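You operate a simulated robot arm through the tools that you are given. There is no shell and no other tool.

You run a simulated robot arm. Do the job below in one go: nothing can be reset, and whatever is moved stays where it is left.

TASK
Get the cream strip ready: push it to its stop and set the blue, purple and yellow boats in place.
Fine: slide the blue boat along to the stop end, not lifting it; purple boat on fields marked 900; yellow boat on the last two fields at the tab end; red and green boats stay.

The check looks at the end state, three seconds after you hand in, the way a careful person would. Anything else that was tipped, shoved, dropped, spilled or broken makes it a failure.

THE ROBOT
A 6-joint arm with a two-finger gripper, fixed in place. Base frame: the origin is at the foot of the arm, x ahead of it, y to its left, z up; the work surface is at about z = 0.86. Readings come in m, degrees, newtons and seconds.
Its first joint turns from -166.0 to 166.0 degrees. Payload 3.43 kg.
The TCP is the grasp point between the finger pads, 0.02 m short of the fingertips. In the tool frame z runs along the fingers and y along their closing line. Largest opening 0.19 m; the body of the gripper starts 0.248 m behind the TCP.
Orientation is told as [roll, pitch, yaw] about the base's x, y, z axes, in that order, counted from this pose: with the fingers straight down and closing along the base's y, the tool's x points along the base's -x, its y along +y and its z along -z.

THE INTERFACE
- The arm moves only by the tool step_arm. Its argument "deltas" is a list of rows, each a list of 7 numbers: the turn, a rotation vector about the base's x, y, z in degrees, then the shift along the base's x, y, z in mm, then the finger opening in mm, from 0 to 190. In form: [[ax, ay, az, tx, ty, tz, hand], ...]. A call has 1 to 20 rows; each row shifts and turns the commanded pose from where the row before left it. A row lasts 0.2 s, in which the tool goes at most 0.05 m and 8.6 degrees; a call with a longer step from one row to the next is refused whole, and so is a gripper value outside its range. A pose out of reach is approached as far as the arm can. The call stops where the force on the tool passes 40 N (or 10 N more than at its start, if that is more) or the arm is blocked; 0.2 s more then pass. The fingers move at their own pace (about 0.153 m/s each) and stop on an object; they squeeze with about 35 N. The grip force told is the motor's: it shows also when the fingers shut on nothing. Time passes only in rows, and 0.2 s behind the last, so rows that do not move let the fingers close. It gives the time, the measured TCP pose, the force on the tool (base axes), the opening and the grip force at its end, in the units of the frame above (readings bear some noise), with the torque about the TCP (base axes, N m) and any sound that the robot's microphone picked up.
- Cameras (640 x 400 px; columns grow to the right, rows downward): "scene" is fixed at [0.2185, -0.4981, 1.426]; the picture's right is [-0.68, -0.73, 0.00], its down [-0.64, 0.59, -0.49] and it looks along [0.36, -0.33, -0.87] (base axes); focal length 311 px, centre (320, 200). "wrist" rides on the gripper at [0.07, -0.008, -0.288] in the tool frame; the picture's right is [0.12, 0.99, 0.00], its down [-0.96, 0.12, -0.25] and it looks along [-0.25, 0.03, 0.97] (tool axes); focal length 261 px, centre (320, 200). There is no depth. A picture from a camera that has moved, and an enlarged one, comes with that camera's place and axes in the base frame and with its lens.
- capture(camera): a new picture of that camera. The clock stands still meanwhile.
- move_column(by): slides the trunk up (or, below 0, down) by that many m; the arm rides with it, the base frame stays. It gives what a move gives, with no picture.
- inspect(camera, box): a new picture of the part [left, top, right, bottom] of that camera's present view, enlarged. The clock stands still meanwhile.
- sign_off(): hands the job in; it is judged then, once.

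Nothing tells you positions but the pictures and the camera data. Unless the task says otherwise, let go and move clear before handing in.

The tools are called after "Emit:" as name(argument=value, ...) on one line, values as JSON. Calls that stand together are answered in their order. step_arm: Moves the arm, as the interface text tells. Its arguments: {"type":"object","properties":{"deltas":{"type":"array"}},"required":["deltas"]} The other tools are called the same way: move_column (by) slides the trunk up or down; capture (camera) takes a picture; inspect (camera, box) takes an enlarged picture of a part of a camera's view; sign_off () hands the job in.

At the start:

```text
time: 0.0
ee_pos: [0.436, -0.6187, 1.0784]
tcp_rot: [0.1, 0.1, 0.0]
contact_force: [0.7, 0.3, 0.2]
torque: [-0.02, -0.01, -0.01]
opening: 0.1901
finger_force: 0.0
trunk travel left (down, up): [-0.2, 0.24]
```

scene: 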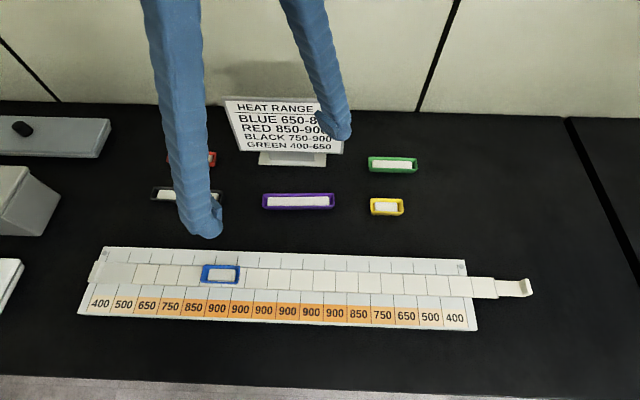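
wrist: 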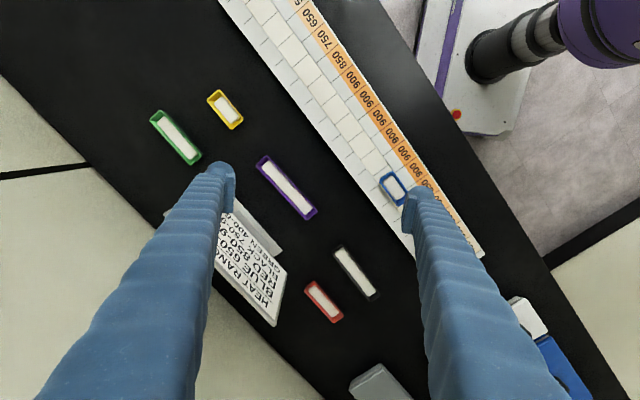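

I see a tray with a cream strip (tab at picture right), a blue boat on it, and the other boats behind it. I'll take a closer look at the details before moving anything.

Emit:
inspect(camera="scene", box=[70, 230, 310, 380])

Emit:
inspect(camera="scene", box=[310, 230, 550, 380])

Emit:
inspect(camera="scene", box=[140, 80, 460, 280])

Emit:
inspect(camera="wrist", box=[200, 0, 520, 200])

```text
2.67 times, centred on (190, 305) of scene
camera zoom: at [0.2185, -0.4981, 1.426], right [-0.68, -0.73, 0.0], down [-0.64, 0.59, -0.49], along [0.36, -0.33, -0.87], focal length 829 px, centre (667, -80)
```

zoom: 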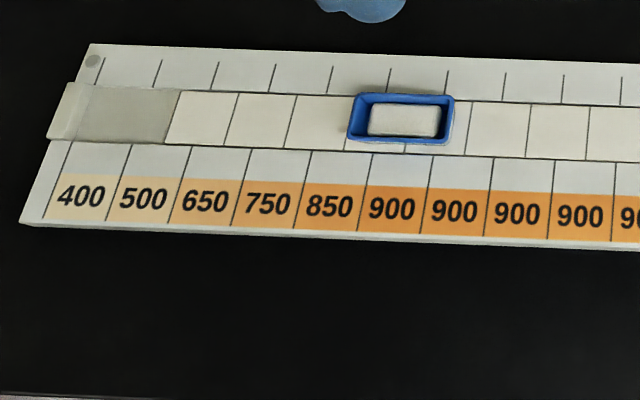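

```text
2.67 times, centred on (430, 305) of scene
camera zoom: at [0.2185, -0.4981, 1.426], right [-0.68, -0.73, 0.0], down [-0.64, 0.59, -0.49], along [0.36, -0.33, -0.87], focal length 829 px, centre (27, -80)
```

zoom: 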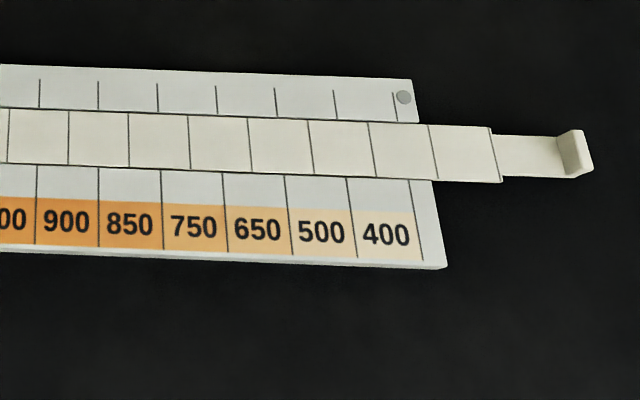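

```text
2.00 times, centred on (300, 180) of scene
camera zoom: at [0.2185, -0.4981, 1.426], right [-0.68, -0.73, 0.0], down [-0.64, 0.59, -0.49], along [0.36, -0.33, -0.87], focal length 622 px, centre (360, 240)
```

zoom: 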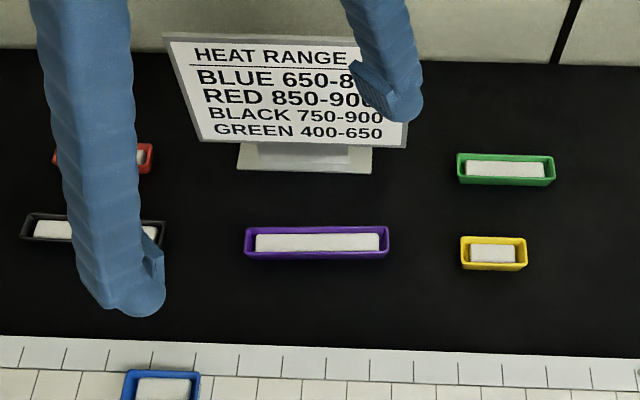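

```text
2.00 times, centred on (360, 100) of wrist
camera zoom: at [0.3675, -0.627, 1.3686], right [-0.12, 0.99, 0.0], down [0.96, 0.12, 0.25], along [0.25, 0.03, -0.97], focal length 521 px, centre (240, 400)
```

zoom: 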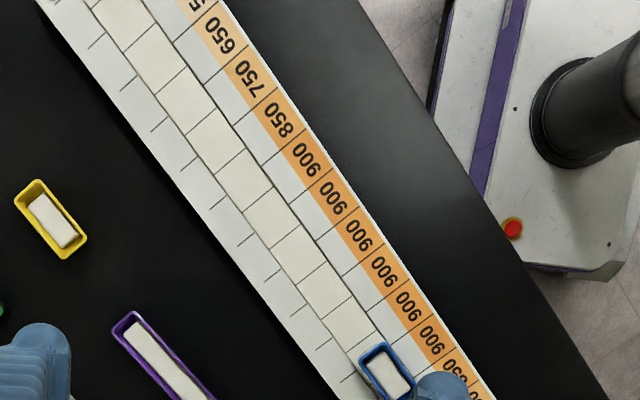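

The strip stands out at the tab end (picture right), and the raised stop is at the picture's left. The tray runs at about 45° in the base frame. I'll turn the tool to line up with the tray and hold the wrist camera high over the stop end for a closer look.

Emit:
step_arm(deltas=[[0, 0, 6.39, 16.3, 37, 0, 190], [0, 0, 6.39, 16.3, 37, 0, 190], [0, 0, 6.39, 16.3, 37, 0, 190], [0, 0, 6.39, 16.3, 37, 0, 190], [0, 0, 6.39, 16.3, 37, 0, 190], [0, 0, 6.39, 16.3, 37, 0, 190], [0, 0, 6.36, 16.3, 37, 0, 190]])

Emit:
capture(camera="wrist")

Emit:
capture(camera="scene")

```text
time: 1.6
ee_pos: [0.5515, -0.3601, 1.0793]
tcp_rot: [0.1, 0.0, 44.8]
contact_force: [0.0, 0.0, -0.4]
torque: [0.02, -0.02, -0.02]
opening: 0.1899
finger_force: 0.1
trunk travel left (down, up): [-0.2, 0.24]
```

```text
taken
camera wrist: at [0.5078, -0.4145, 1.3689], right [-0.78, 0.62, 0.0], down [0.6, 0.76, 0.25], along [0.15, 0.19, -0.97], focal length 261 px, centre (320, 200)
```

wrist: 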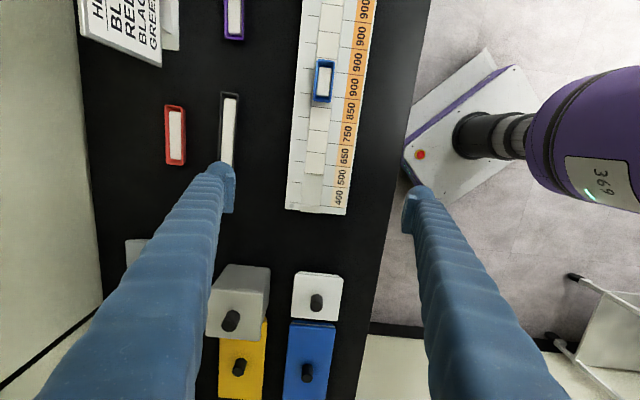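

```text
taken
```

scene: 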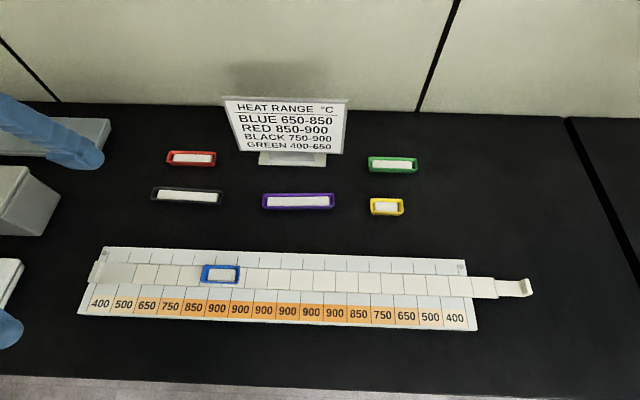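

The sign can be read in full now. It says nothing about purple or yellow, so the task's own placements are what count. Next I'll zoom in on the stop end.

Emit:
inspect(camera="wrist", box=[270, 100, 400, 220])

Emit:
inspect(camera="scene", box=[75, 235, 175, 325])

Emit:
inspect(camera="scene", box=[440, 250, 540, 340])

Emit:
inspect(camera="wrist", box=[280, 0, 380, 110])

```text
3.33 times, centred on (335, 160) of wrist
camera zoom: at [0.5078, -0.4145, 1.3689], right [-0.78, 0.62, 0.0], down [0.6, 0.76, 0.25], along [0.15, 0.19, -0.97], focal length 869 px, centre (270, 333)
```

zoom: 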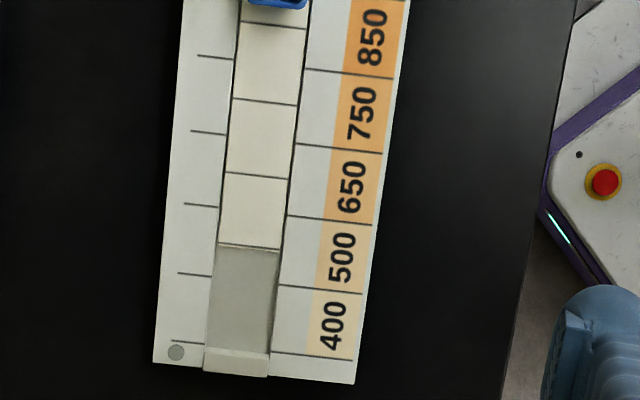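

```text
4.44 times, centred on (125, 280) of scene
camera zoom: at [0.2185, -0.4981, 1.426], right [-0.68, -0.73, 0.0], down [-0.64, 0.59, -0.49], along [0.36, -0.33, -0.87], focal length 1382 px, centre (1187, -156)
```

zoom: 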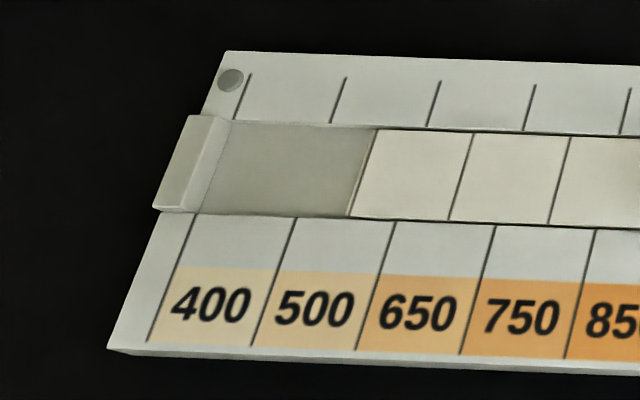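

```text
4.44 times, centred on (490, 295) of scene
camera zoom: at [0.2185, -0.4981, 1.426], right [-0.68, -0.73, 0.0], down [-0.64, 0.59, -0.49], along [0.36, -0.33, -0.87], focal length 1382 px, centre (-436, -222)
```

zoom: 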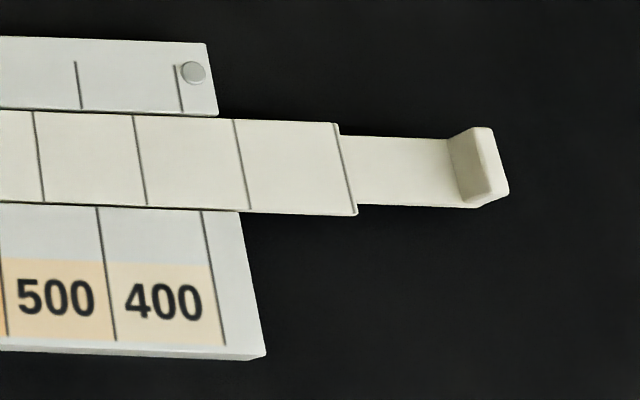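

```text
3.64 times, centred on (330, 55) of wrist
camera zoom: at [0.5078, -0.4145, 1.3689], right [-0.78, 0.62, 0.0], down [0.6, 0.76, 0.25], along [0.15, 0.19, -0.97], focal length 948 px, centre (284, 727)
```

zoom: 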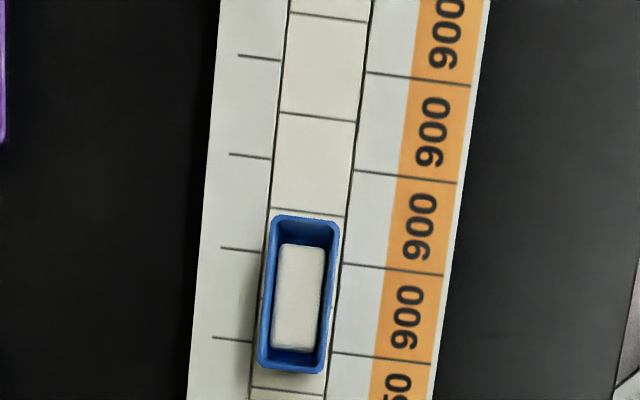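

The groove and the stop lip are clear: the strip has roughly 55–60 mm to travel before it meets the lip. I'll move the wrist camera along the tray to look at the tab end, staying high.

Emit:
step_arm(deltas=[[0, 0, 0, -30, -32, 0, 190], [0, 0, 0, -30, -32, 0, 190], [0, 0, 0, -30, -32, 0, 190], [0, 0, 0, -30, -32, 0, 190], [0, 0, 0, -30, -32, 0, 190], [0, 0, 0, -30, -32, 0, 190], [0, 0, 0, -30, -32, 0, 190], [0, 0, 0, -30, -32, 0, 190], [0, 0, 0, -30, -32, 0, 190], [0, 0, 0, -30, -32, 0, 190], [0, 0, 0, -30, -32, 0, 190], [0, 0, 0, -30, -32, 0, 190], [0, 0, 0, -30, -32, 0, 190]])

Emit:
capture(camera="wrist")

Emit:
inspect(camera="wrist", box=[250, 60, 410, 160])

```text
time: 4.4
ee_pos: [0.1586, -0.7751, 1.0792]
tcp_rot: [0.0, 0.1, 44.7]
contact_force: [0.0, 0.0, -0.5]
torque: [-0.01, -0.07, 0.05]
opening: 0.19
finger_force: 0.1
trunk travel left (down, up): [-0.2, 0.24]
```

```text
taken
camera wrist: at [0.1158, -0.8307, 1.3687], right [-0.78, 0.62, 0.0], down [0.6, 0.76, 0.25], along [0.15, 0.19, -0.97], focal length 261 px, centre (320, 200)
```

wrist: 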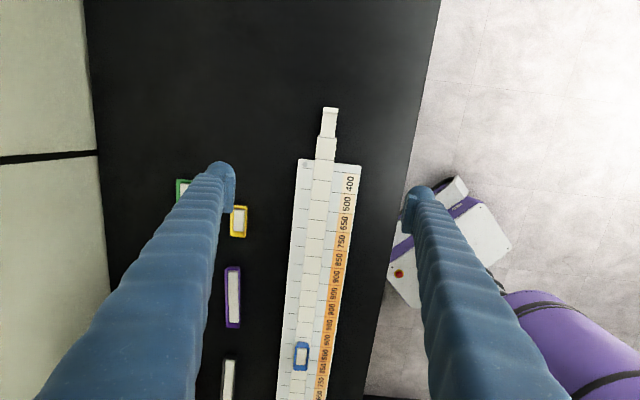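

```text
4.00 times, centred on (330, 110) of wrist
camera zoom: at [0.1158, -0.8307, 1.3687], right [-0.78, 0.62, 0.0], down [0.6, 0.76, 0.25], along [0.15, 0.19, -0.97], focal length 1043 px, centre (280, 560)
```

zoom: 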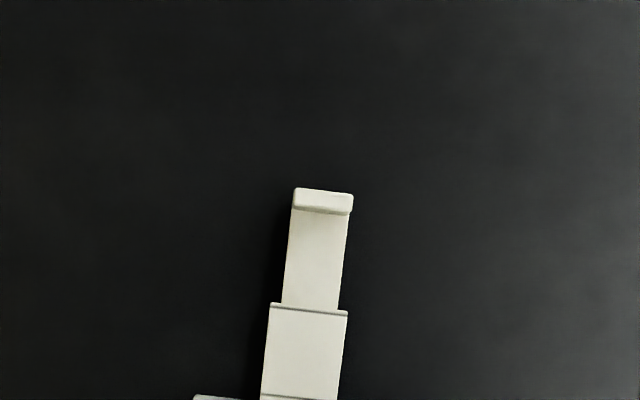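

The tab's outer face is near (0.072, -0.853) with its top at about z = 0.885, and the tray runs at 45°. I'll close the fingers, go beyond the tab and lower them behind it.

Emit:
step_arm(deltas=[[0, 0, 0.3, -28.2, -25.9, 0, 0], [0, 0, 0, -28.2, -25.9, 0, 0], [0, 0, 0, -28.2, -25.9, 0, 0], [0, 0, 0, -28, -25.7, 0, 0], [0, 0, 0, 0, 0, -40, 0], [0, 0, 0, 0, 0, -40, 0], [0, 0, 0, 0, 0, -40, 0]])

Emit:
capture(camera="wrist")

Emit:
capture(camera="scene")

```text
time: 6.0
ee_pos: [0.0475, -0.8808, 0.9583]
tcp_rot: [0.0, 0.0, 45.0]
contact_force: [0.2, -0.1, 0.4]
torque: [0.02, -0.01, 0.02]
opening: 0.0001
finger_force: 34.5
trunk travel left (down, up): [-0.2, 0.24]
```

```text
taken
camera wrist: at [0.0042, -0.9357, 1.2479], right [-0.79, 0.62, 0.0], down [0.6, 0.76, 0.25], along [0.15, 0.2, -0.97], focal length 261 px, centre (320, 200)
```

wrist: 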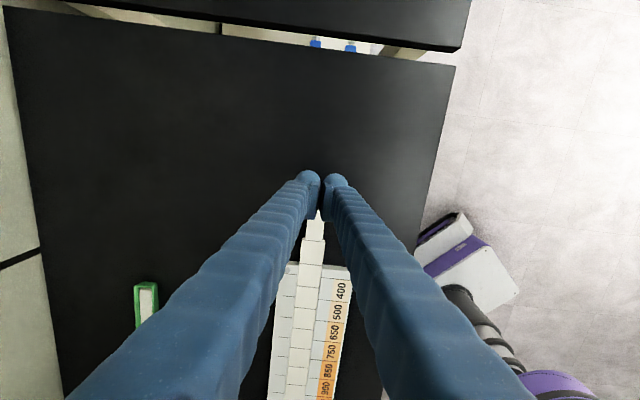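

```text
taken
```

scene: 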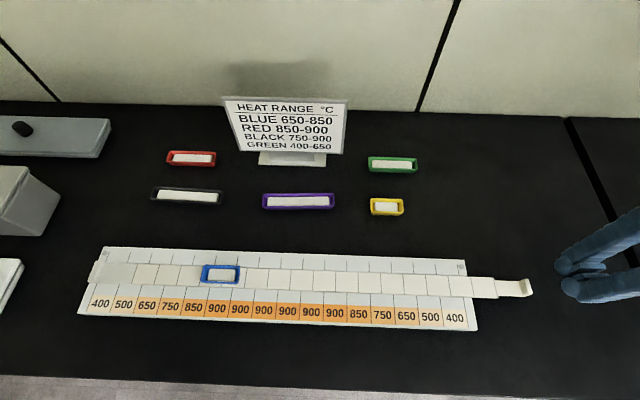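

The fingers are shut and standing beyond the tab, in line with it. I'll lower to just above the table behind the tab.

Emit:
step_arm(deltas=[[0, 0, 0, -0.7, 0.7, -30, 0], [0, 0, 0, 0, 0, -25, 0], [0, 0, 0, 0, 0, -13, 0]])

Emit:
inspect(camera="scene", box=[440, 200, 640, 325])

Emit:
inspect(camera="wrist", box=[260, 150, 380, 240])

```text
time: 6.8
ee_pos: [0.0455, -0.8773, 0.8929]
tcp_rot: [0.0, -0.1, 45.0]
contact_force: [-0.1, -0.2, -1.3]
torque: [0.02, -0.02, 0.02]
opening: 0.0001
finger_force: 34.1
trunk travel left (down, up): [-0.2, 0.24]
```

```text
3.20 times, centred on (540, 262) of scene
camera zoom: at [0.2185, -0.4981, 1.426], right [-0.68, -0.73, 0.0], down [-0.64, 0.59, -0.49], along [0.36, -0.33, -0.87], focal length 995 px, centre (-384, 0)
```

zoom: 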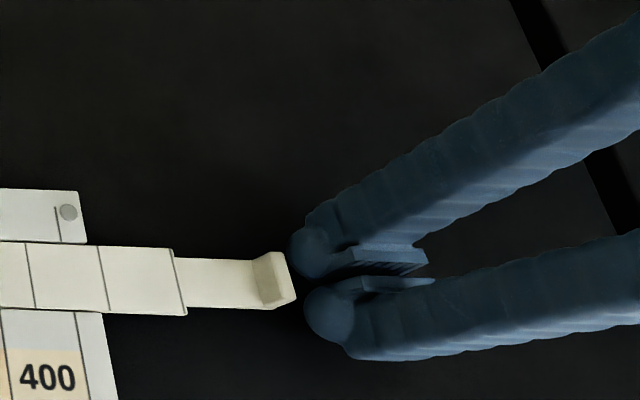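

```text
4.44 times, centred on (320, 195) of wrist
camera zoom: at [0.0032, -0.9332, 1.1817], right [-0.79, 0.62, 0.0], down [0.6, 0.76, 0.25], along [0.15, 0.2, -0.97], focal length 1158 px, centre (320, 222)
```

zoom: 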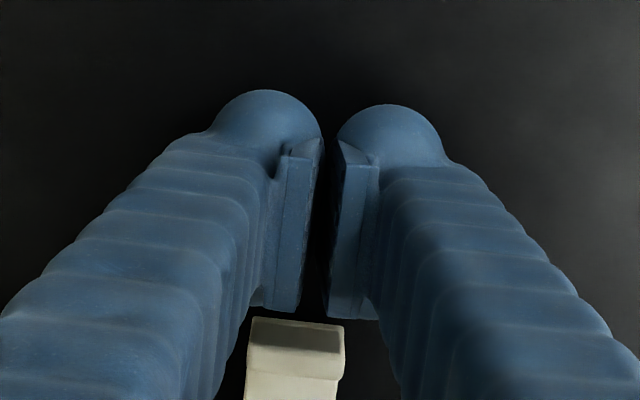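

The fingers are about 10 mm behind the tab and well centred on it. I'll push gently toward the stop end, most of the way first, then check.

Emit:
step_arm(deltas=[[0, 0, 0, 3.54, 3.54, -2, 0], [0, 0, 0, 3.54, 3.54, 0, 0], [0, 0, 0, 3.54, 3.54, 0, 0], [0, 0, 0, 3.54, 3.54, 0, 0], [0, 0, 0, 3.54, 3.54, 0, 0], [0, 0, 0, 3.54, 3.54, 0, 0]])

Emit:
inspect(camera="scene", box=[400, 200, 600, 325])

Emit:
inspect(camera="scene", box=[70, 230, 310, 380])

```text
time: 8.2
ee_pos: [0.0686, -0.8563, 0.8888]
tcp_rot: [0.0, 0.0, 45.0]
contact_force: [0.4, -0.2, 0.1]
torque: [0.02, -0.04, 0.0]
opening: 0.0
finger_force: 33.9
trunk travel left (down, up): [-0.2, 0.24]
```

```text
3.20 times, centred on (500, 262) of scene
camera zoom: at [0.2185, -0.4981, 1.426], right [-0.68, -0.73, 0.0], down [-0.64, 0.59, -0.49], along [0.36, -0.33, -0.87], focal length 995 px, centre (-256, 0)
```

zoom: 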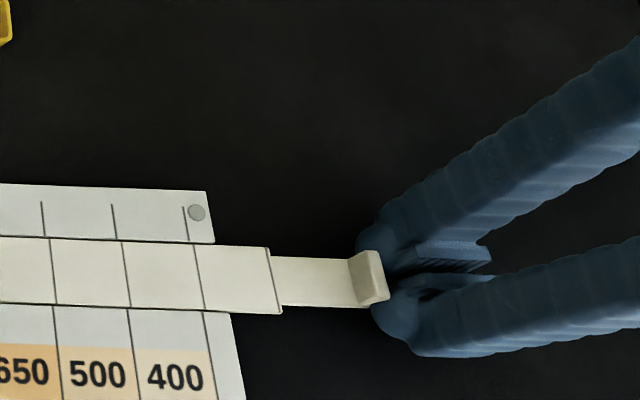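

```text
2.67 times, centred on (190, 305) of scene
camera zoom: at [0.2185, -0.4981, 1.426], right [-0.68, -0.73, 0.0], down [-0.64, 0.59, -0.49], along [0.36, -0.33, -0.87], focal length 829 px, centre (667, -80)
```

zoom: 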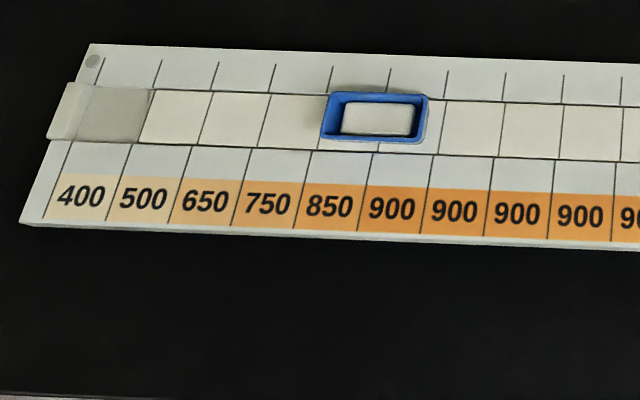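

The strip is sliding smoothly, carrying the blue boat with it, and about 42 mm remains. I'll keep pushing and slow down near the stop.

Emit:
step_arm(deltas=[[0, 0, 0, 3.54, 3.54, 0, 0], [0, 0, 0, 3.54, 3.54, 0, 0], [0, 0, 0, 3.54, 3.54, 0, 0], [0, 0, 0, 3.54, 3.54, 0, 0], [0, 0, 0, 3.54, 3.54, 0, 0], [0, 0, 0, 3.54, 3.54, 0, 0], [0, 0, 0, 2.12, 2.12, 0, 0]])

Emit:
inspect(camera="scene", box=[75, 235, 175, 325])

Emit:
inspect(camera="scene", box=[400, 200, 600, 325])

```text
time: 9.8
ee_pos: [0.0913, -0.8338, 0.8898]
tcp_rot: [0.0, 0.0, 44.9]
contact_force: [-1.3, -0.6, -0.1]
torque: [-0.02, -0.04, 0.01]
opening: 0.0058
finger_force: 34.4
trunk travel left (down, up): [-0.2, 0.24]
```

```text
4.44 times, centred on (125, 280) of scene
camera zoom: at [0.2185, -0.4981, 1.426], right [-0.68, -0.73, 0.0], down [-0.64, 0.59, -0.49], along [0.36, -0.33, -0.87], focal length 1382 px, centre (1187, -156)
```

zoom: 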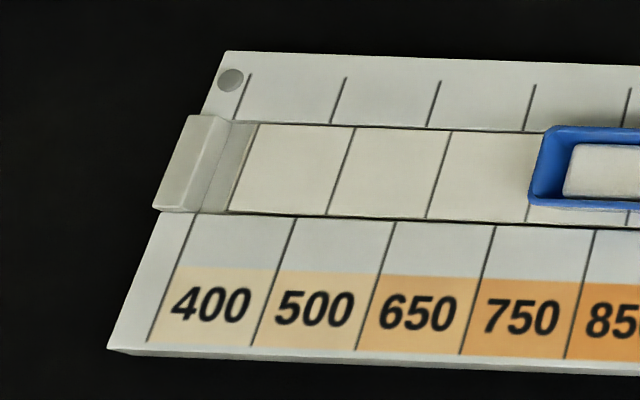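

```text
3.20 times, centred on (500, 262) of scene
camera zoom: at [0.2185, -0.4981, 1.426], right [-0.68, -0.73, 0.0], down [-0.64, 0.59, -0.49], along [0.36, -0.33, -0.87], focal length 995 px, centre (-256, 0)
```

zoom: 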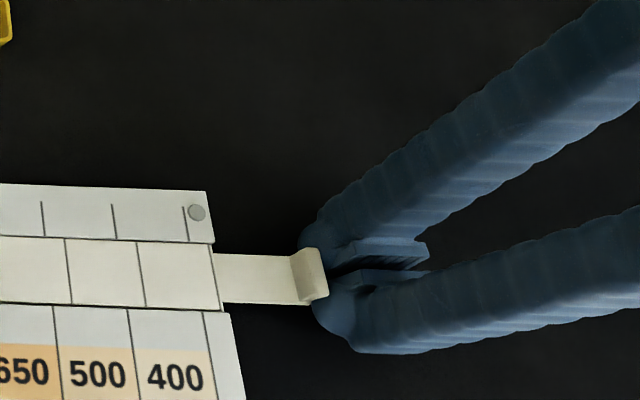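

The strip is close to the stop with about 12 mm left. The fingers have been pushed open by 6 mm, so I'll look at how they bear on the tab before going on.

Emit:
inspect(camera="wrist", box=[260, 150, 380, 240])

Emit:
inspect(camera="scene", box=[470, 250, 540, 310])

```text
4.44 times, centred on (320, 195) of wrist
camera zoom: at [0.0481, -0.89, 1.1795], right [-0.79, 0.62, 0.0], down [0.6, 0.76, 0.25], along [0.15, 0.19, -0.97], focal length 1158 px, centre (320, 222)
```

zoom: 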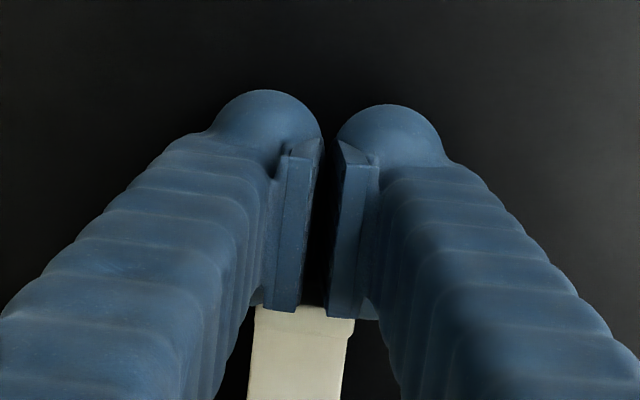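

```text
6.67 times, centred on (505, 280) of scene
camera zoom: at [0.2185, -0.4981, 1.426], right [-0.68, -0.73, 0.0], down [-0.64, 0.59, -0.49], along [0.36, -0.33, -0.87], focal length 2073 px, centre (-913, -333)
```

zoom: 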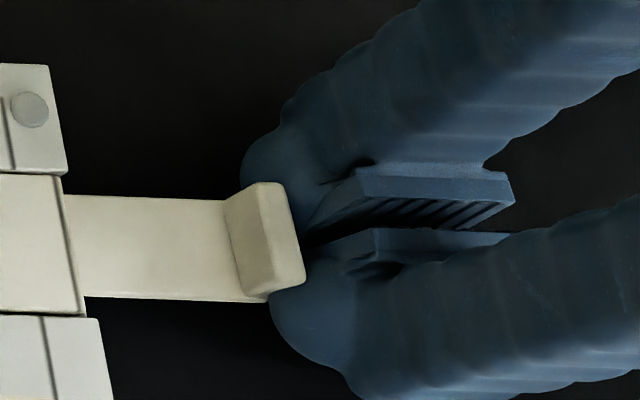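

Contact with the tab looks square and nothing is wedged. I'll go on in 2 mm steps and watch the force until the strip meets the stop.

Emit:
step_arm(deltas=[[0, 0, 0, 1.41, 1.41, 0, 0], [0, 0, 0, 1.41, 1.41, 0, 0], [0, 0, 0, 1.41, 1.41, 0, 0], [0, 0, 0, 1.41, 1.41, 0, 0], [0, 0, 0, 0.71, 0.71, 0, 0]])

Emit:
inspect(camera="scene", box=[75, 235, 175, 325])

```text
time: 11.0
ee_pos: [0.0973, -0.8279, 0.89]
tcp_rot: [0.1, 0.1, 45.0]
contact_force: [-0.5, -0.5, 0.9]
torque: [0.06, 0.0, -0.02]
opening: 0.0062
finger_force: 34.0
trunk travel left (down, up): [-0.2, 0.24]
```

```text
4.44 times, centred on (125, 280) of scene
camera zoom: at [0.2185, -0.4981, 1.426], right [-0.68, -0.73, 0.0], down [-0.64, 0.59, -0.49], along [0.36, -0.33, -0.87], focal length 1382 px, centre (1187, -156)
```

zoom: 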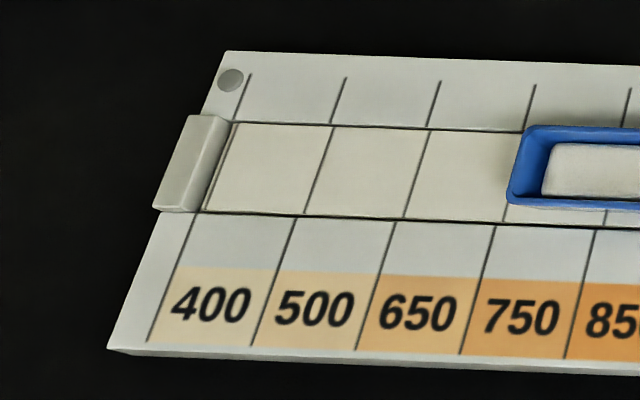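

The strip is only 2–3 mm off the stop now. I'll go on in 1 mm steps and watch the force so as not to shove the tray.

Emit:
step_arm(deltas=[[0, 0, 0, 0.71, 0.71, 0, 0], [0, 0, 0, 0.71, 0.71, 0, 0]])

Emit:
inspect(camera="scene", box=[75, 245, 135, 295])

```text
time: 11.6
ee_pos: [0.0993, -0.8275, 0.8894]
tcp_rot: [0.0, 0.0, 45.0]
contact_force: [-1.5, -0.8, 1.0]
torque: [0.03, 0.01, 0.0]
opening: 0.0058
finger_force: 34.2
trunk travel left (down, up): [-0.2, 0.24]
```

```text
8.00 times, centred on (105, 270) of scene
camera zoom: at [0.2185, -0.4981, 1.426], right [-0.68, -0.73, 0.0], down [-0.64, 0.59, -0.49], along [0.36, -0.33, -0.87], focal length 2488 px, centre (2040, -360)
```

zoom: 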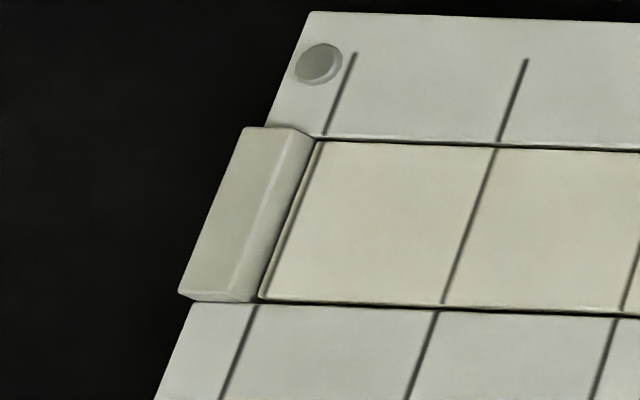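

The strip's lines already match the print, with perhaps 1 mm left to the lip. I'll use half-millimetre steps until contact shows in the force.

Emit:
step_arm(deltas=[[0, 0, 0, 0.35, 0.35, 0, 0], [0, 0, 0, 0.35, 0.35, 0, 0]])

Emit:
inspect(camera="scene", box=[75, 245, 135, 295])

```text
time: 12.2
ee_pos: [0.0983, -0.8256, 0.8893]
tcp_rot: [0.0, 0.0, 45.0]
contact_force: [-1.0, -1.5, 0.0]
torque: [0.01, 0.02, 0.05]
opening: 0.0061
finger_force: 34.9
trunk travel left (down, up): [-0.2, 0.24]
```

```text
8.00 times, centred on (105, 270) of scene
camera zoom: at [0.2185, -0.4981, 1.426], right [-0.68, -0.73, 0.0], down [-0.64, 0.59, -0.49], along [0.36, -0.33, -0.87], focal length 2488 px, centre (2040, -360)
```

zoom: 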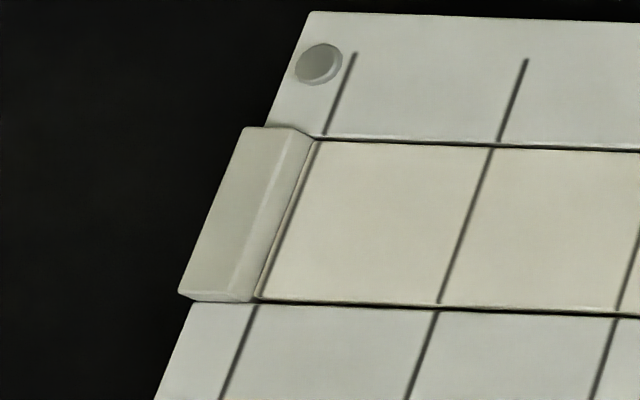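

It is still moving freely at about 1.5 N. I'll keep going in half-millimetre steps.

Emit:
step_arm(deltas=[[0, 0, 0, 0.35, 0.35, 0, 0], [0, 0, 0, 0.35, 0.35, 0, 0]])

Emit:
inspect(camera="scene", box=[75, 245, 135, 295])

```text
time: 12.8
ee_pos: [0.1003, -0.826, 0.8904]
tcp_rot: [0.1, 0.0, 45.0]
contact_force: [-4.9, -5.5, -2.8]
torque: [-0.07, 0.05, 0.0]
opening: 0.0059
finger_force: 34.4
trunk travel left (down, up): [-0.2, 0.24]
```

```text
8.00 times, centred on (105, 270) of scene
camera zoom: at [0.2185, -0.4981, 1.426], right [-0.68, -0.73, 0.0], down [-0.64, 0.59, -0.49], along [0.36, -0.33, -0.87], focal length 2488 px, centre (2040, -360)
```

zoom: 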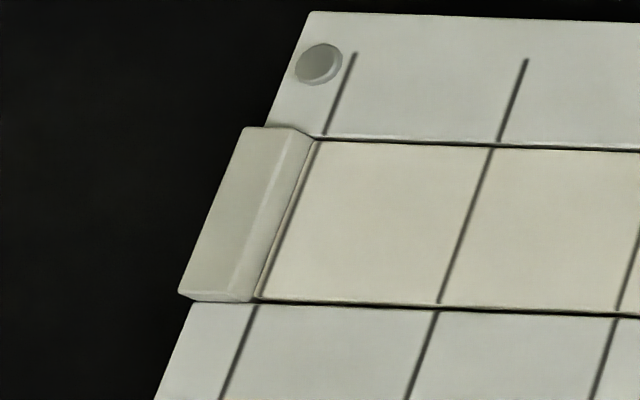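

The force jumped to 7 N and the strip stopped moving: it is against the stop. I'll open the fingers slightly, back away from the tab and rise.

Emit:
step_arm(deltas=[[0, 0, 0, -0.71, -0.71, 0, 10], [0, 0, 0, -1.41, -1.41, 0, 20], [0, 0, 0, -7, -7, 0, 20], [0, 0, 0, -14, -14, 0, 20], [0, 0, 0, 0, 0, 20, 20], [0, 0, 0, 0, 0, 40, 20], [0, 0, 0, 0, 0, 40, 20]])

Emit:
capture(camera="scene")

Emit:
inspect(camera="scene", box=[75, 245, 135, 295])

Emit:
inspect(camera="scene", box=[400, 240, 520, 340])

```text
time: 14.4
ee_pos: [0.0772, -0.8478, 0.9923]
tcp_rot: [0.0, -0.1, 45.0]
contact_force: [-1.0, 0.4, 0.4]
torque: [-0.03, 0.01, -0.04]
opening: 0.0201
finger_force: 0.2
trunk travel left (down, up): [-0.2, 0.24]
```

```text
taken
```

scene: 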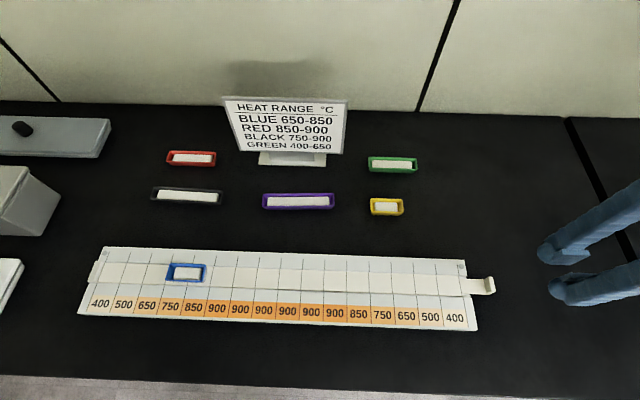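

```text
8.00 times, centred on (105, 270) of scene
camera zoom: at [0.2185, -0.4981, 1.426], right [-0.68, -0.73, 0.0], down [-0.64, 0.59, -0.49], along [0.36, -0.33, -0.87], focal length 2488 px, centre (2040, -360)
```

zoom: 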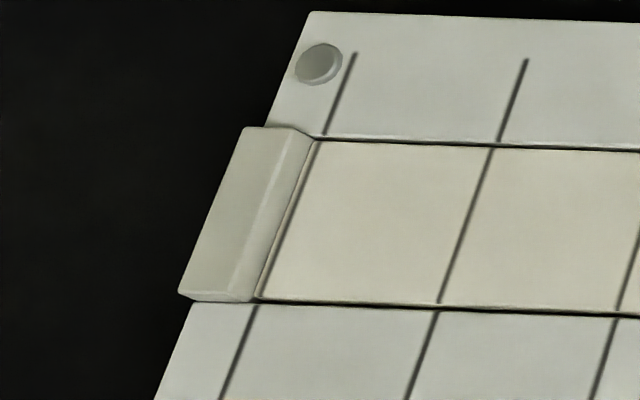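

```text
4.00 times, centred on (460, 290) of scene
camera zoom: at [0.2185, -0.4981, 1.426], right [-0.68, -0.73, 0.0], down [-0.64, 0.59, -0.49], along [0.36, -0.33, -0.87], focal length 1244 px, centre (-240, -160)
```

zoom: 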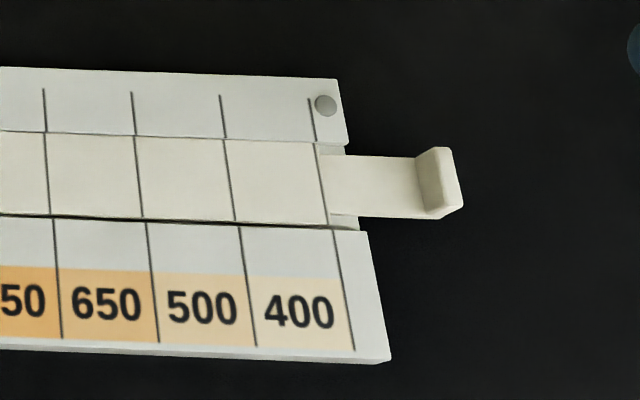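

The strip is on its stop and its fields line up with the print; the tray hasn't moved. Next I'll go over the blue boat and view it from above with the fingers wide.

Emit:
step_arm(deltas=[[0, 0, 0, 0, 0, 40, 60], [0, 0, 0, 32, 32, 0, 120], [0, 0, 0, 32, 32, 0, 190], [0, 0, 0, 32, 32, 0, 190], [0, 0, 0, 32, 32, 0, 190], [0, 0, 0, 32, 32, 0, 190], [0, 0, 0, 32, 32, 0, 190], [0, 0, 0, 32, 32, 0, 190], [0, 0, 0, 32, 32, 0, 190], [0, 0, 0, 32, 32, 0, 190], [0, 0, 0, 32, 32, 0, 190], [0, 0, 0, 32, 32, 0, 190], [0, 0, 0, 32, 32, 0, 190], [0, 0, 0, 30, 29, 0, 190]])

Emit:
capture(camera="wrist")

Emit:
inspect(camera="wrist", box=[240, 120, 400, 280])

```text
time: 17.4
ee_pos: [0.4905, -0.4363, 1.0312]
tcp_rot: [0.1, 0.0, 45.0]
contact_force: [0.9, -0.2, -0.9]
torque: [0.0, 0.02, 0.0]
opening: 0.1901
finger_force: 0.1
trunk travel left (down, up): [-0.2, 0.24]
```

```text
taken
camera wrist: at [0.4473, -0.4912, 1.3207], right [-0.79, 0.62, 0.0], down [0.6, 0.76, 0.25], along [0.15, 0.19, -0.97], focal length 261 px, centre (320, 200)
```

wrist: 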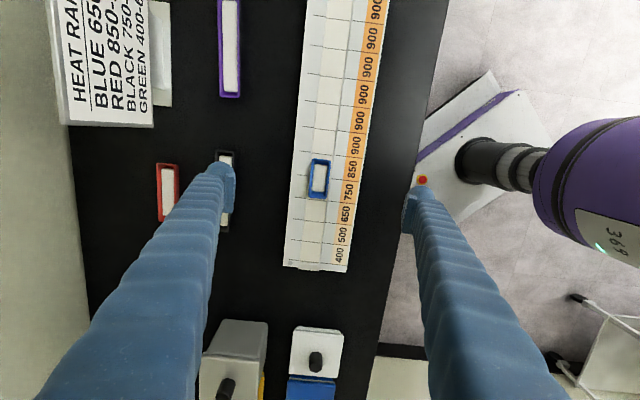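

```text
2.50 times, centred on (320, 200) of wrist
camera zoom: at [0.4473, -0.4912, 1.3207], right [-0.79, 0.62, 0.0], down [0.6, 0.76, 0.25], along [0.15, 0.19, -0.97], focal length 652 px, centre (320, 200)
```

zoom: 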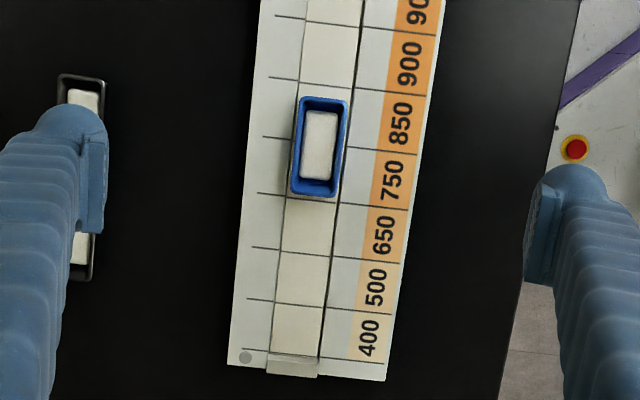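

I'll zoom in further on the blue boat and the stop from here to get exact positions.

Emit:
inspect(camera="wrist", box=[285, 145, 365, 210])

Emit:
inspect(camera="wrist", box=[280, 215, 360, 280])

Emit:
inspect(camera="scene", box=[155, 250, 225, 300])

```text
6.15 times, centred on (325, 178) of wrist
camera zoom: at [0.4473, -0.4912, 1.3207], right [-0.79, 0.62, 0.0], down [0.6, 0.76, 0.25], along [0.15, 0.19, -0.97], focal length 1604 px, centre (289, 338)
```

zoom: 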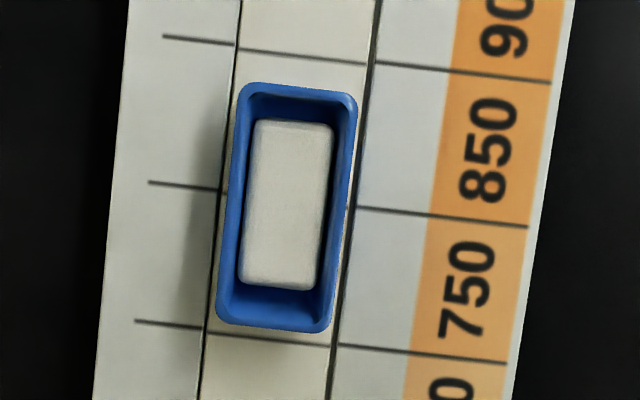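

```text
6.15 times, centred on (320, 248) of wrist
camera zoom: at [0.4473, -0.4912, 1.3207], right [-0.79, 0.62, 0.0], down [0.6, 0.76, 0.25], along [0.15, 0.19, -0.97], focal length 1604 px, centre (320, -92)
```

zoom: 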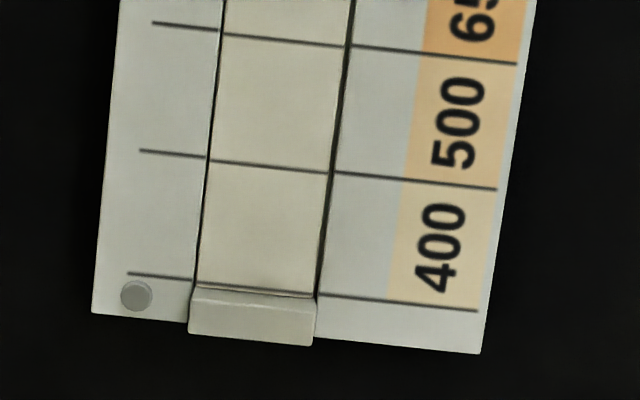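

```text
8.00 times, centred on (190, 275) of scene
camera zoom: at [0.2185, -0.4981, 1.426], right [-0.68, -0.73, 0.0], down [-0.64, 0.59, -0.49], along [0.36, -0.33, -0.87], focal length 2488 px, centre (1360, -400)
```

zoom: 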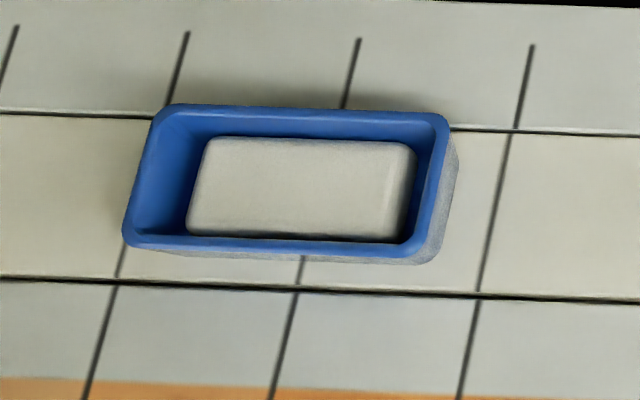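

The blue boat is 67 × 32 mm and centred at about s = 0.044 along the tray; its stop-side end is about 125 mm short of the lip. I'll shut the fingers, come down behind it on its tab side, and feel for the strip's surface height.

Emit:
step_arm(deltas=[[0, 0, 0, -23.7, -23.8, 0, 0], [0, 0, 0, -23.7, -23.8, 0, 0], [0, 0, 0, 0, 0, 0, 0], [0, 0, 0, 0, 0, 0, 0], [0, 0, 0, 0, 0, -40, 0], [0, 0, 0, 0, 0, -40, 0], [0, 0, 0, 0, 0, -30, 0], [0, 0, 0, 0, 0, -15, 0]])

Emit:
inspect(camera="scene", box=[140, 190, 300, 310])

Emit:
inspect(camera="wrist", box=[260, 150, 380, 260])

```text
time: 19.2
ee_pos: [0.4443, -0.4845, 0.904]
tcp_rot: [0.0, -0.1, 45.0]
contact_force: [0.8, -0.3, 0.1]
torque: [0.05, 0.04, 0.01]
opening: 0.0
finger_force: 33.9
trunk travel left (down, up): [-0.2, 0.24]
```

```text
3.33 times, centred on (220, 250) of scene
camera zoom: at [0.2185, -0.4981, 1.426], right [-0.68, -0.73, 0.0], down [-0.64, 0.59, -0.49], along [0.36, -0.33, -0.87], focal length 1037 px, centre (653, 33)
```

zoom: 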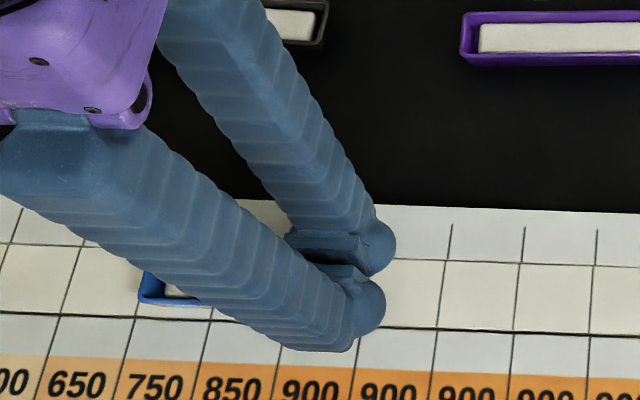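

```text
3.64 times, centred on (320, 205) of wrist
camera zoom: at [0.4019, -0.5392, 1.1934], right [-0.79, 0.62, 0.0], down [0.6, 0.76, 0.25], along [0.15, 0.19, -0.97], focal length 948 px, centre (320, 182)
```

zoom: 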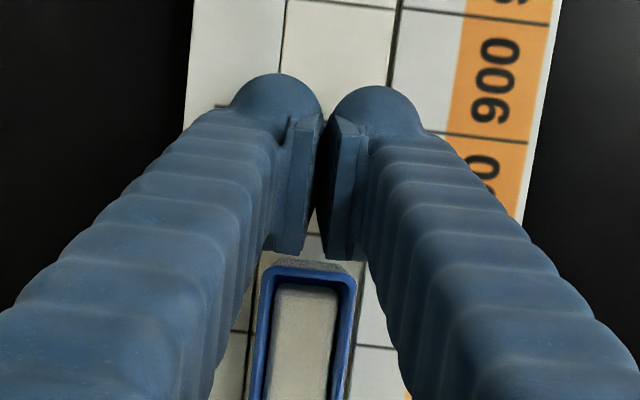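

The fingers are centred behind the boat with room to spare. I'll go down in small steps to feel for the strip.

Emit:
step_arm(deltas=[[0, 0, 0, 0, 0, -2, 0], [0, 0, 0, 0, 0, -1, 0], [0, 0, 0, 0, 0, -1, 0]])

Emit:
inspect(camera="scene", box=[200, 230, 280, 290])

```text
time: 20.0
ee_pos: [0.4449, -0.4834, 0.8999]
tcp_rot: [0.0, -0.1, 45.0]
contact_force: [0.4, 0.4, -0.4]
torque: [-0.01, -0.02, 0.04]
opening: 0.0001
finger_force: 34.6
trunk travel left (down, up): [-0.2, 0.24]
```

```text
6.67 times, centred on (240, 260) of scene
camera zoom: at [0.2185, -0.4981, 1.426], right [-0.68, -0.73, 0.0], down [-0.64, 0.59, -0.49], along [0.36, -0.33, -0.87], focal length 2073 px, centre (853, -200)
```

zoom: 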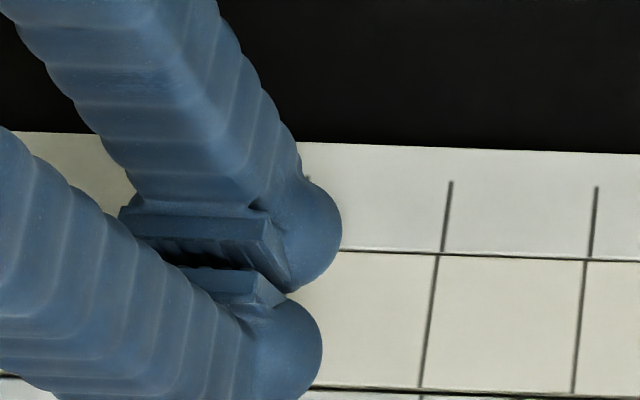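

No contact yet, so I'll continue down 1 mm at a time.

Emit:
step_arm(deltas=[[0, 0, 0, 0, 0, -1, 0], [0, 0, 0, 0, 0, -1, 0], [0, 0, 0, 0, 0, -1, 0]])

Emit:
step_arm(deltas=[[0, 0, 0, 0, 0, -1, 0], [0, 0, 0, 0, 0, -1, 0]])

```text
time: 20.8
ee_pos: [0.4435, -0.4834, 0.8969]
tcp_rot: [0.0, 0.0, 45.0]
contact_force: [0.1, 0.8, 0.4]
torque: [-0.03, 0.03, 0.02]
opening: 0.0
finger_force: 34.5
trunk travel left (down, up): [-0.2, 0.24]
```

```text
time: 21.4
ee_pos: [0.4439, -0.4824, 0.8957]
tcp_rot: [0.0, 0.0, 44.9]
contact_force: [-0.4, 0.0, 0.4]
torque: [0.02, 0.01, -0.01]
opening: 0.0
finger_force: 34.2
trunk travel left (down, up): [-0.2, 0.24]
```

Still no contact at z ≈ 0.895, so I'll continue carefully.

Emit:
step_arm(deltas=[[0, 0, 0, 0, 0, -1, 0], [0, 0, 0, 0, 0, -1, 0]])

Emit:
inspect(camera="scene", box=[200, 230, 280, 290])

```text
time: 22.0
ee_pos: [0.4439, -0.4849, 0.8957]
tcp_rot: [-0.1, 0.0, 45.0]
contact_force: [-0.1, 2.8, 14.5]
torque: [0.05, 0.05, 0.01]
opening: 0.0059
finger_force: 34.0
trunk travel left (down, up): [-0.2, 0.24]
```

```text
6.67 times, centred on (240, 260) of scene
camera zoom: at [0.2185, -0.4981, 1.426], right [-0.68, -0.73, 0.0], down [-0.64, 0.59, -0.49], along [0.36, -0.33, -0.87], focal length 2073 px, centre (853, -200)
```

zoom: 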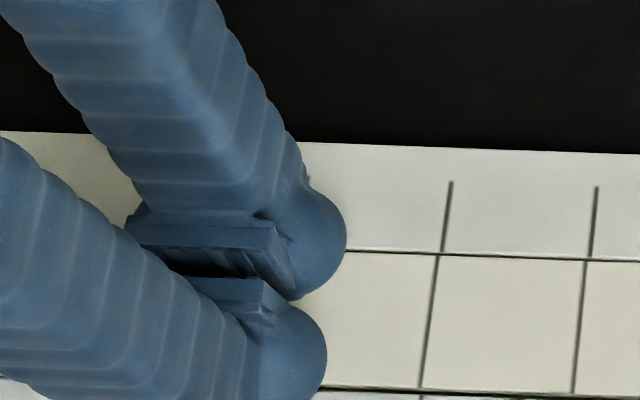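

I felt the strip: its surface is at about z = 0.875. I'll lift 5 mm to clear it, correct sideways by 1 mm and begin pushing the blue boat slowly toward the stop.

Emit:
step_arm(deltas=[[0, 0, 0, 0, 0, 5.5, 0], [0, 0, 0, -0.8, 0.8, 0, 0], [0, 0, 0, 3.54, 3.54, 0, 0], [0, 0, 0, 3.54, 3.54, 0, 0], [0, 0, 0, 3.54, 3.54, 0, 0], [0, 0, 0, 3.54, 3.54, 0, 0], [0, 0, 0, 3.54, 3.54, 0, 0], [0, 0, 0, 3.54, 3.54, 0, 0], [0, 0, 0, 3.54, 3.54, 0, 0]])

Emit:
inspect(camera="wrist", box=[260, 150, 380, 260])

Emit:
inspect(camera="scene", box=[70, 200, 270, 325])

```text
time: 24.0
ee_pos: [0.4689, -0.4581, 0.899]
tcp_rot: [0.0, 0.0, 44.9]
contact_force: [0.0, 0.5, 0.1]
torque: [0.03, 0.04, 0.0]
opening: 0.0001
finger_force: 34.6
trunk travel left (down, up): [-0.2, 0.24]
```

```text
3.64 times, centred on (320, 205) of wrist
camera zoom: at [0.4252, -0.513, 1.1887], right [-0.79, 0.62, 0.0], down [0.6, 0.76, 0.25], along [0.15, 0.19, -0.97], focal length 948 px, centre (320, 182)
```

zoom: 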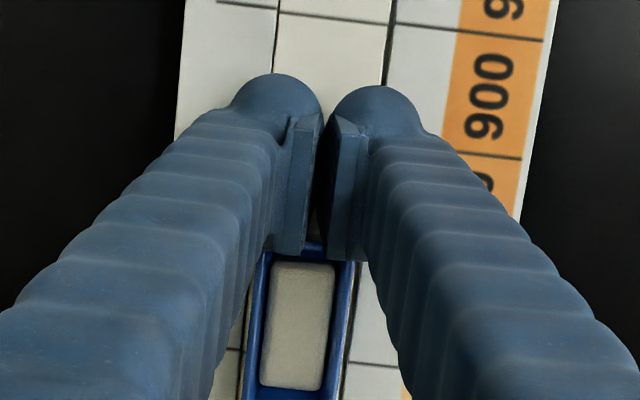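

```text
3.20 times, centred on (170, 262) of scene
camera zoom: at [0.2185, -0.4981, 1.426], right [-0.68, -0.73, 0.0], down [-0.64, 0.59, -0.49], along [0.36, -0.33, -0.87], focal length 995 px, centre (800, 0)
```

zoom: 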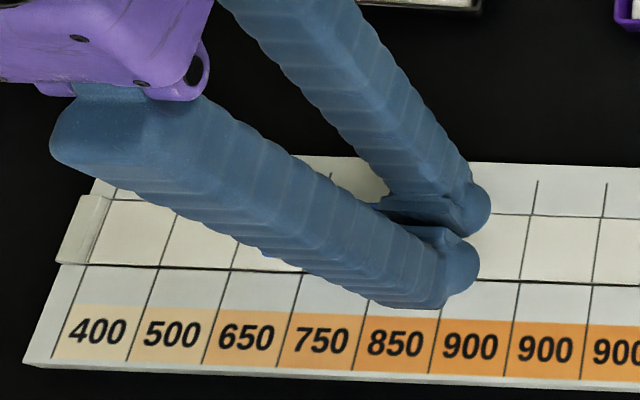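

The boat is being pushed squarely. I'll continue 50 mm and check its alignment.

Emit:
step_arm(deltas=[[0, 0, 0, 3.54, 3.54, 0, 0], [0, 0, 0, 3.54, 3.54, 0, 0], [0, 0, 0, 3.54, 3.54, 0, 0], [0, 0, 0, 3.54, 3.54, 0, 0], [0, 0, 0, 3.54, 3.54, 0, 0], [0, 0, 0, 3.54, 3.54, 0, 0], [0, 0, 0, 3.54, 3.54, 0, 0], [0, 0, 0, 3.54, 3.54, 0, 0], [0, 0, 0, 3.54, 3.54, 0, 0], [0, 0, 0, 3.54, 3.54, 0, 0]])

Emit:
inspect(camera="wrist", box=[250, 180, 390, 310])

Emit:
inspect(camera="scene", box=[70, 200, 270, 325])

```text
time: 26.2
ee_pos: [0.5041, -0.4233, 0.8992]
tcp_rot: [0.1, 0.1, 45.0]
contact_force: [-1.0, 0.3, -0.3]
torque: [0.01, -0.02, 0.01]
opening: 0.0002
finger_force: 33.9
trunk travel left (down, up): [-0.2, 0.24]
```

```text
3.08 times, centred on (320, 245) of wrist
camera zoom: at [0.4605, -0.4785, 1.1886], right [-0.79, 0.62, 0.0], down [0.6, 0.76, 0.25], along [0.15, 0.19, -0.97], focal length 802 px, centre (320, 62)
```

zoom: 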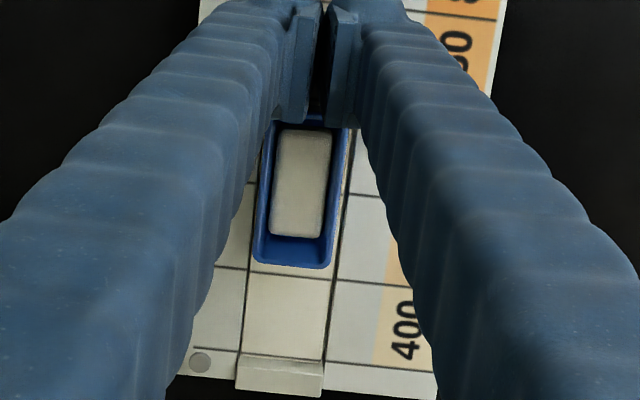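

```text
3.20 times, centred on (170, 262) of scene
camera zoom: at [0.2185, -0.4981, 1.426], right [-0.68, -0.73, 0.0], down [-0.64, 0.59, -0.49], along [0.36, -0.33, -0.87], focal length 995 px, centre (800, 0)
```

zoom: 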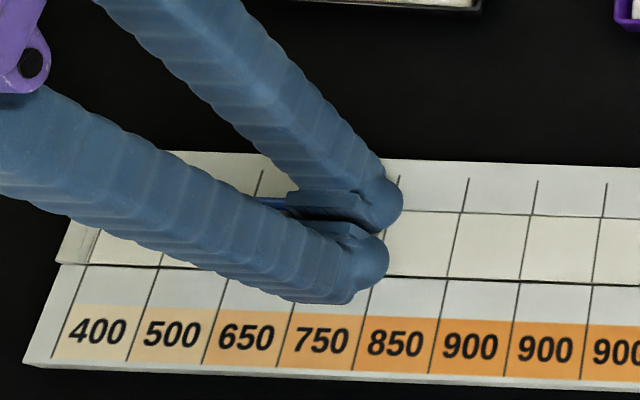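

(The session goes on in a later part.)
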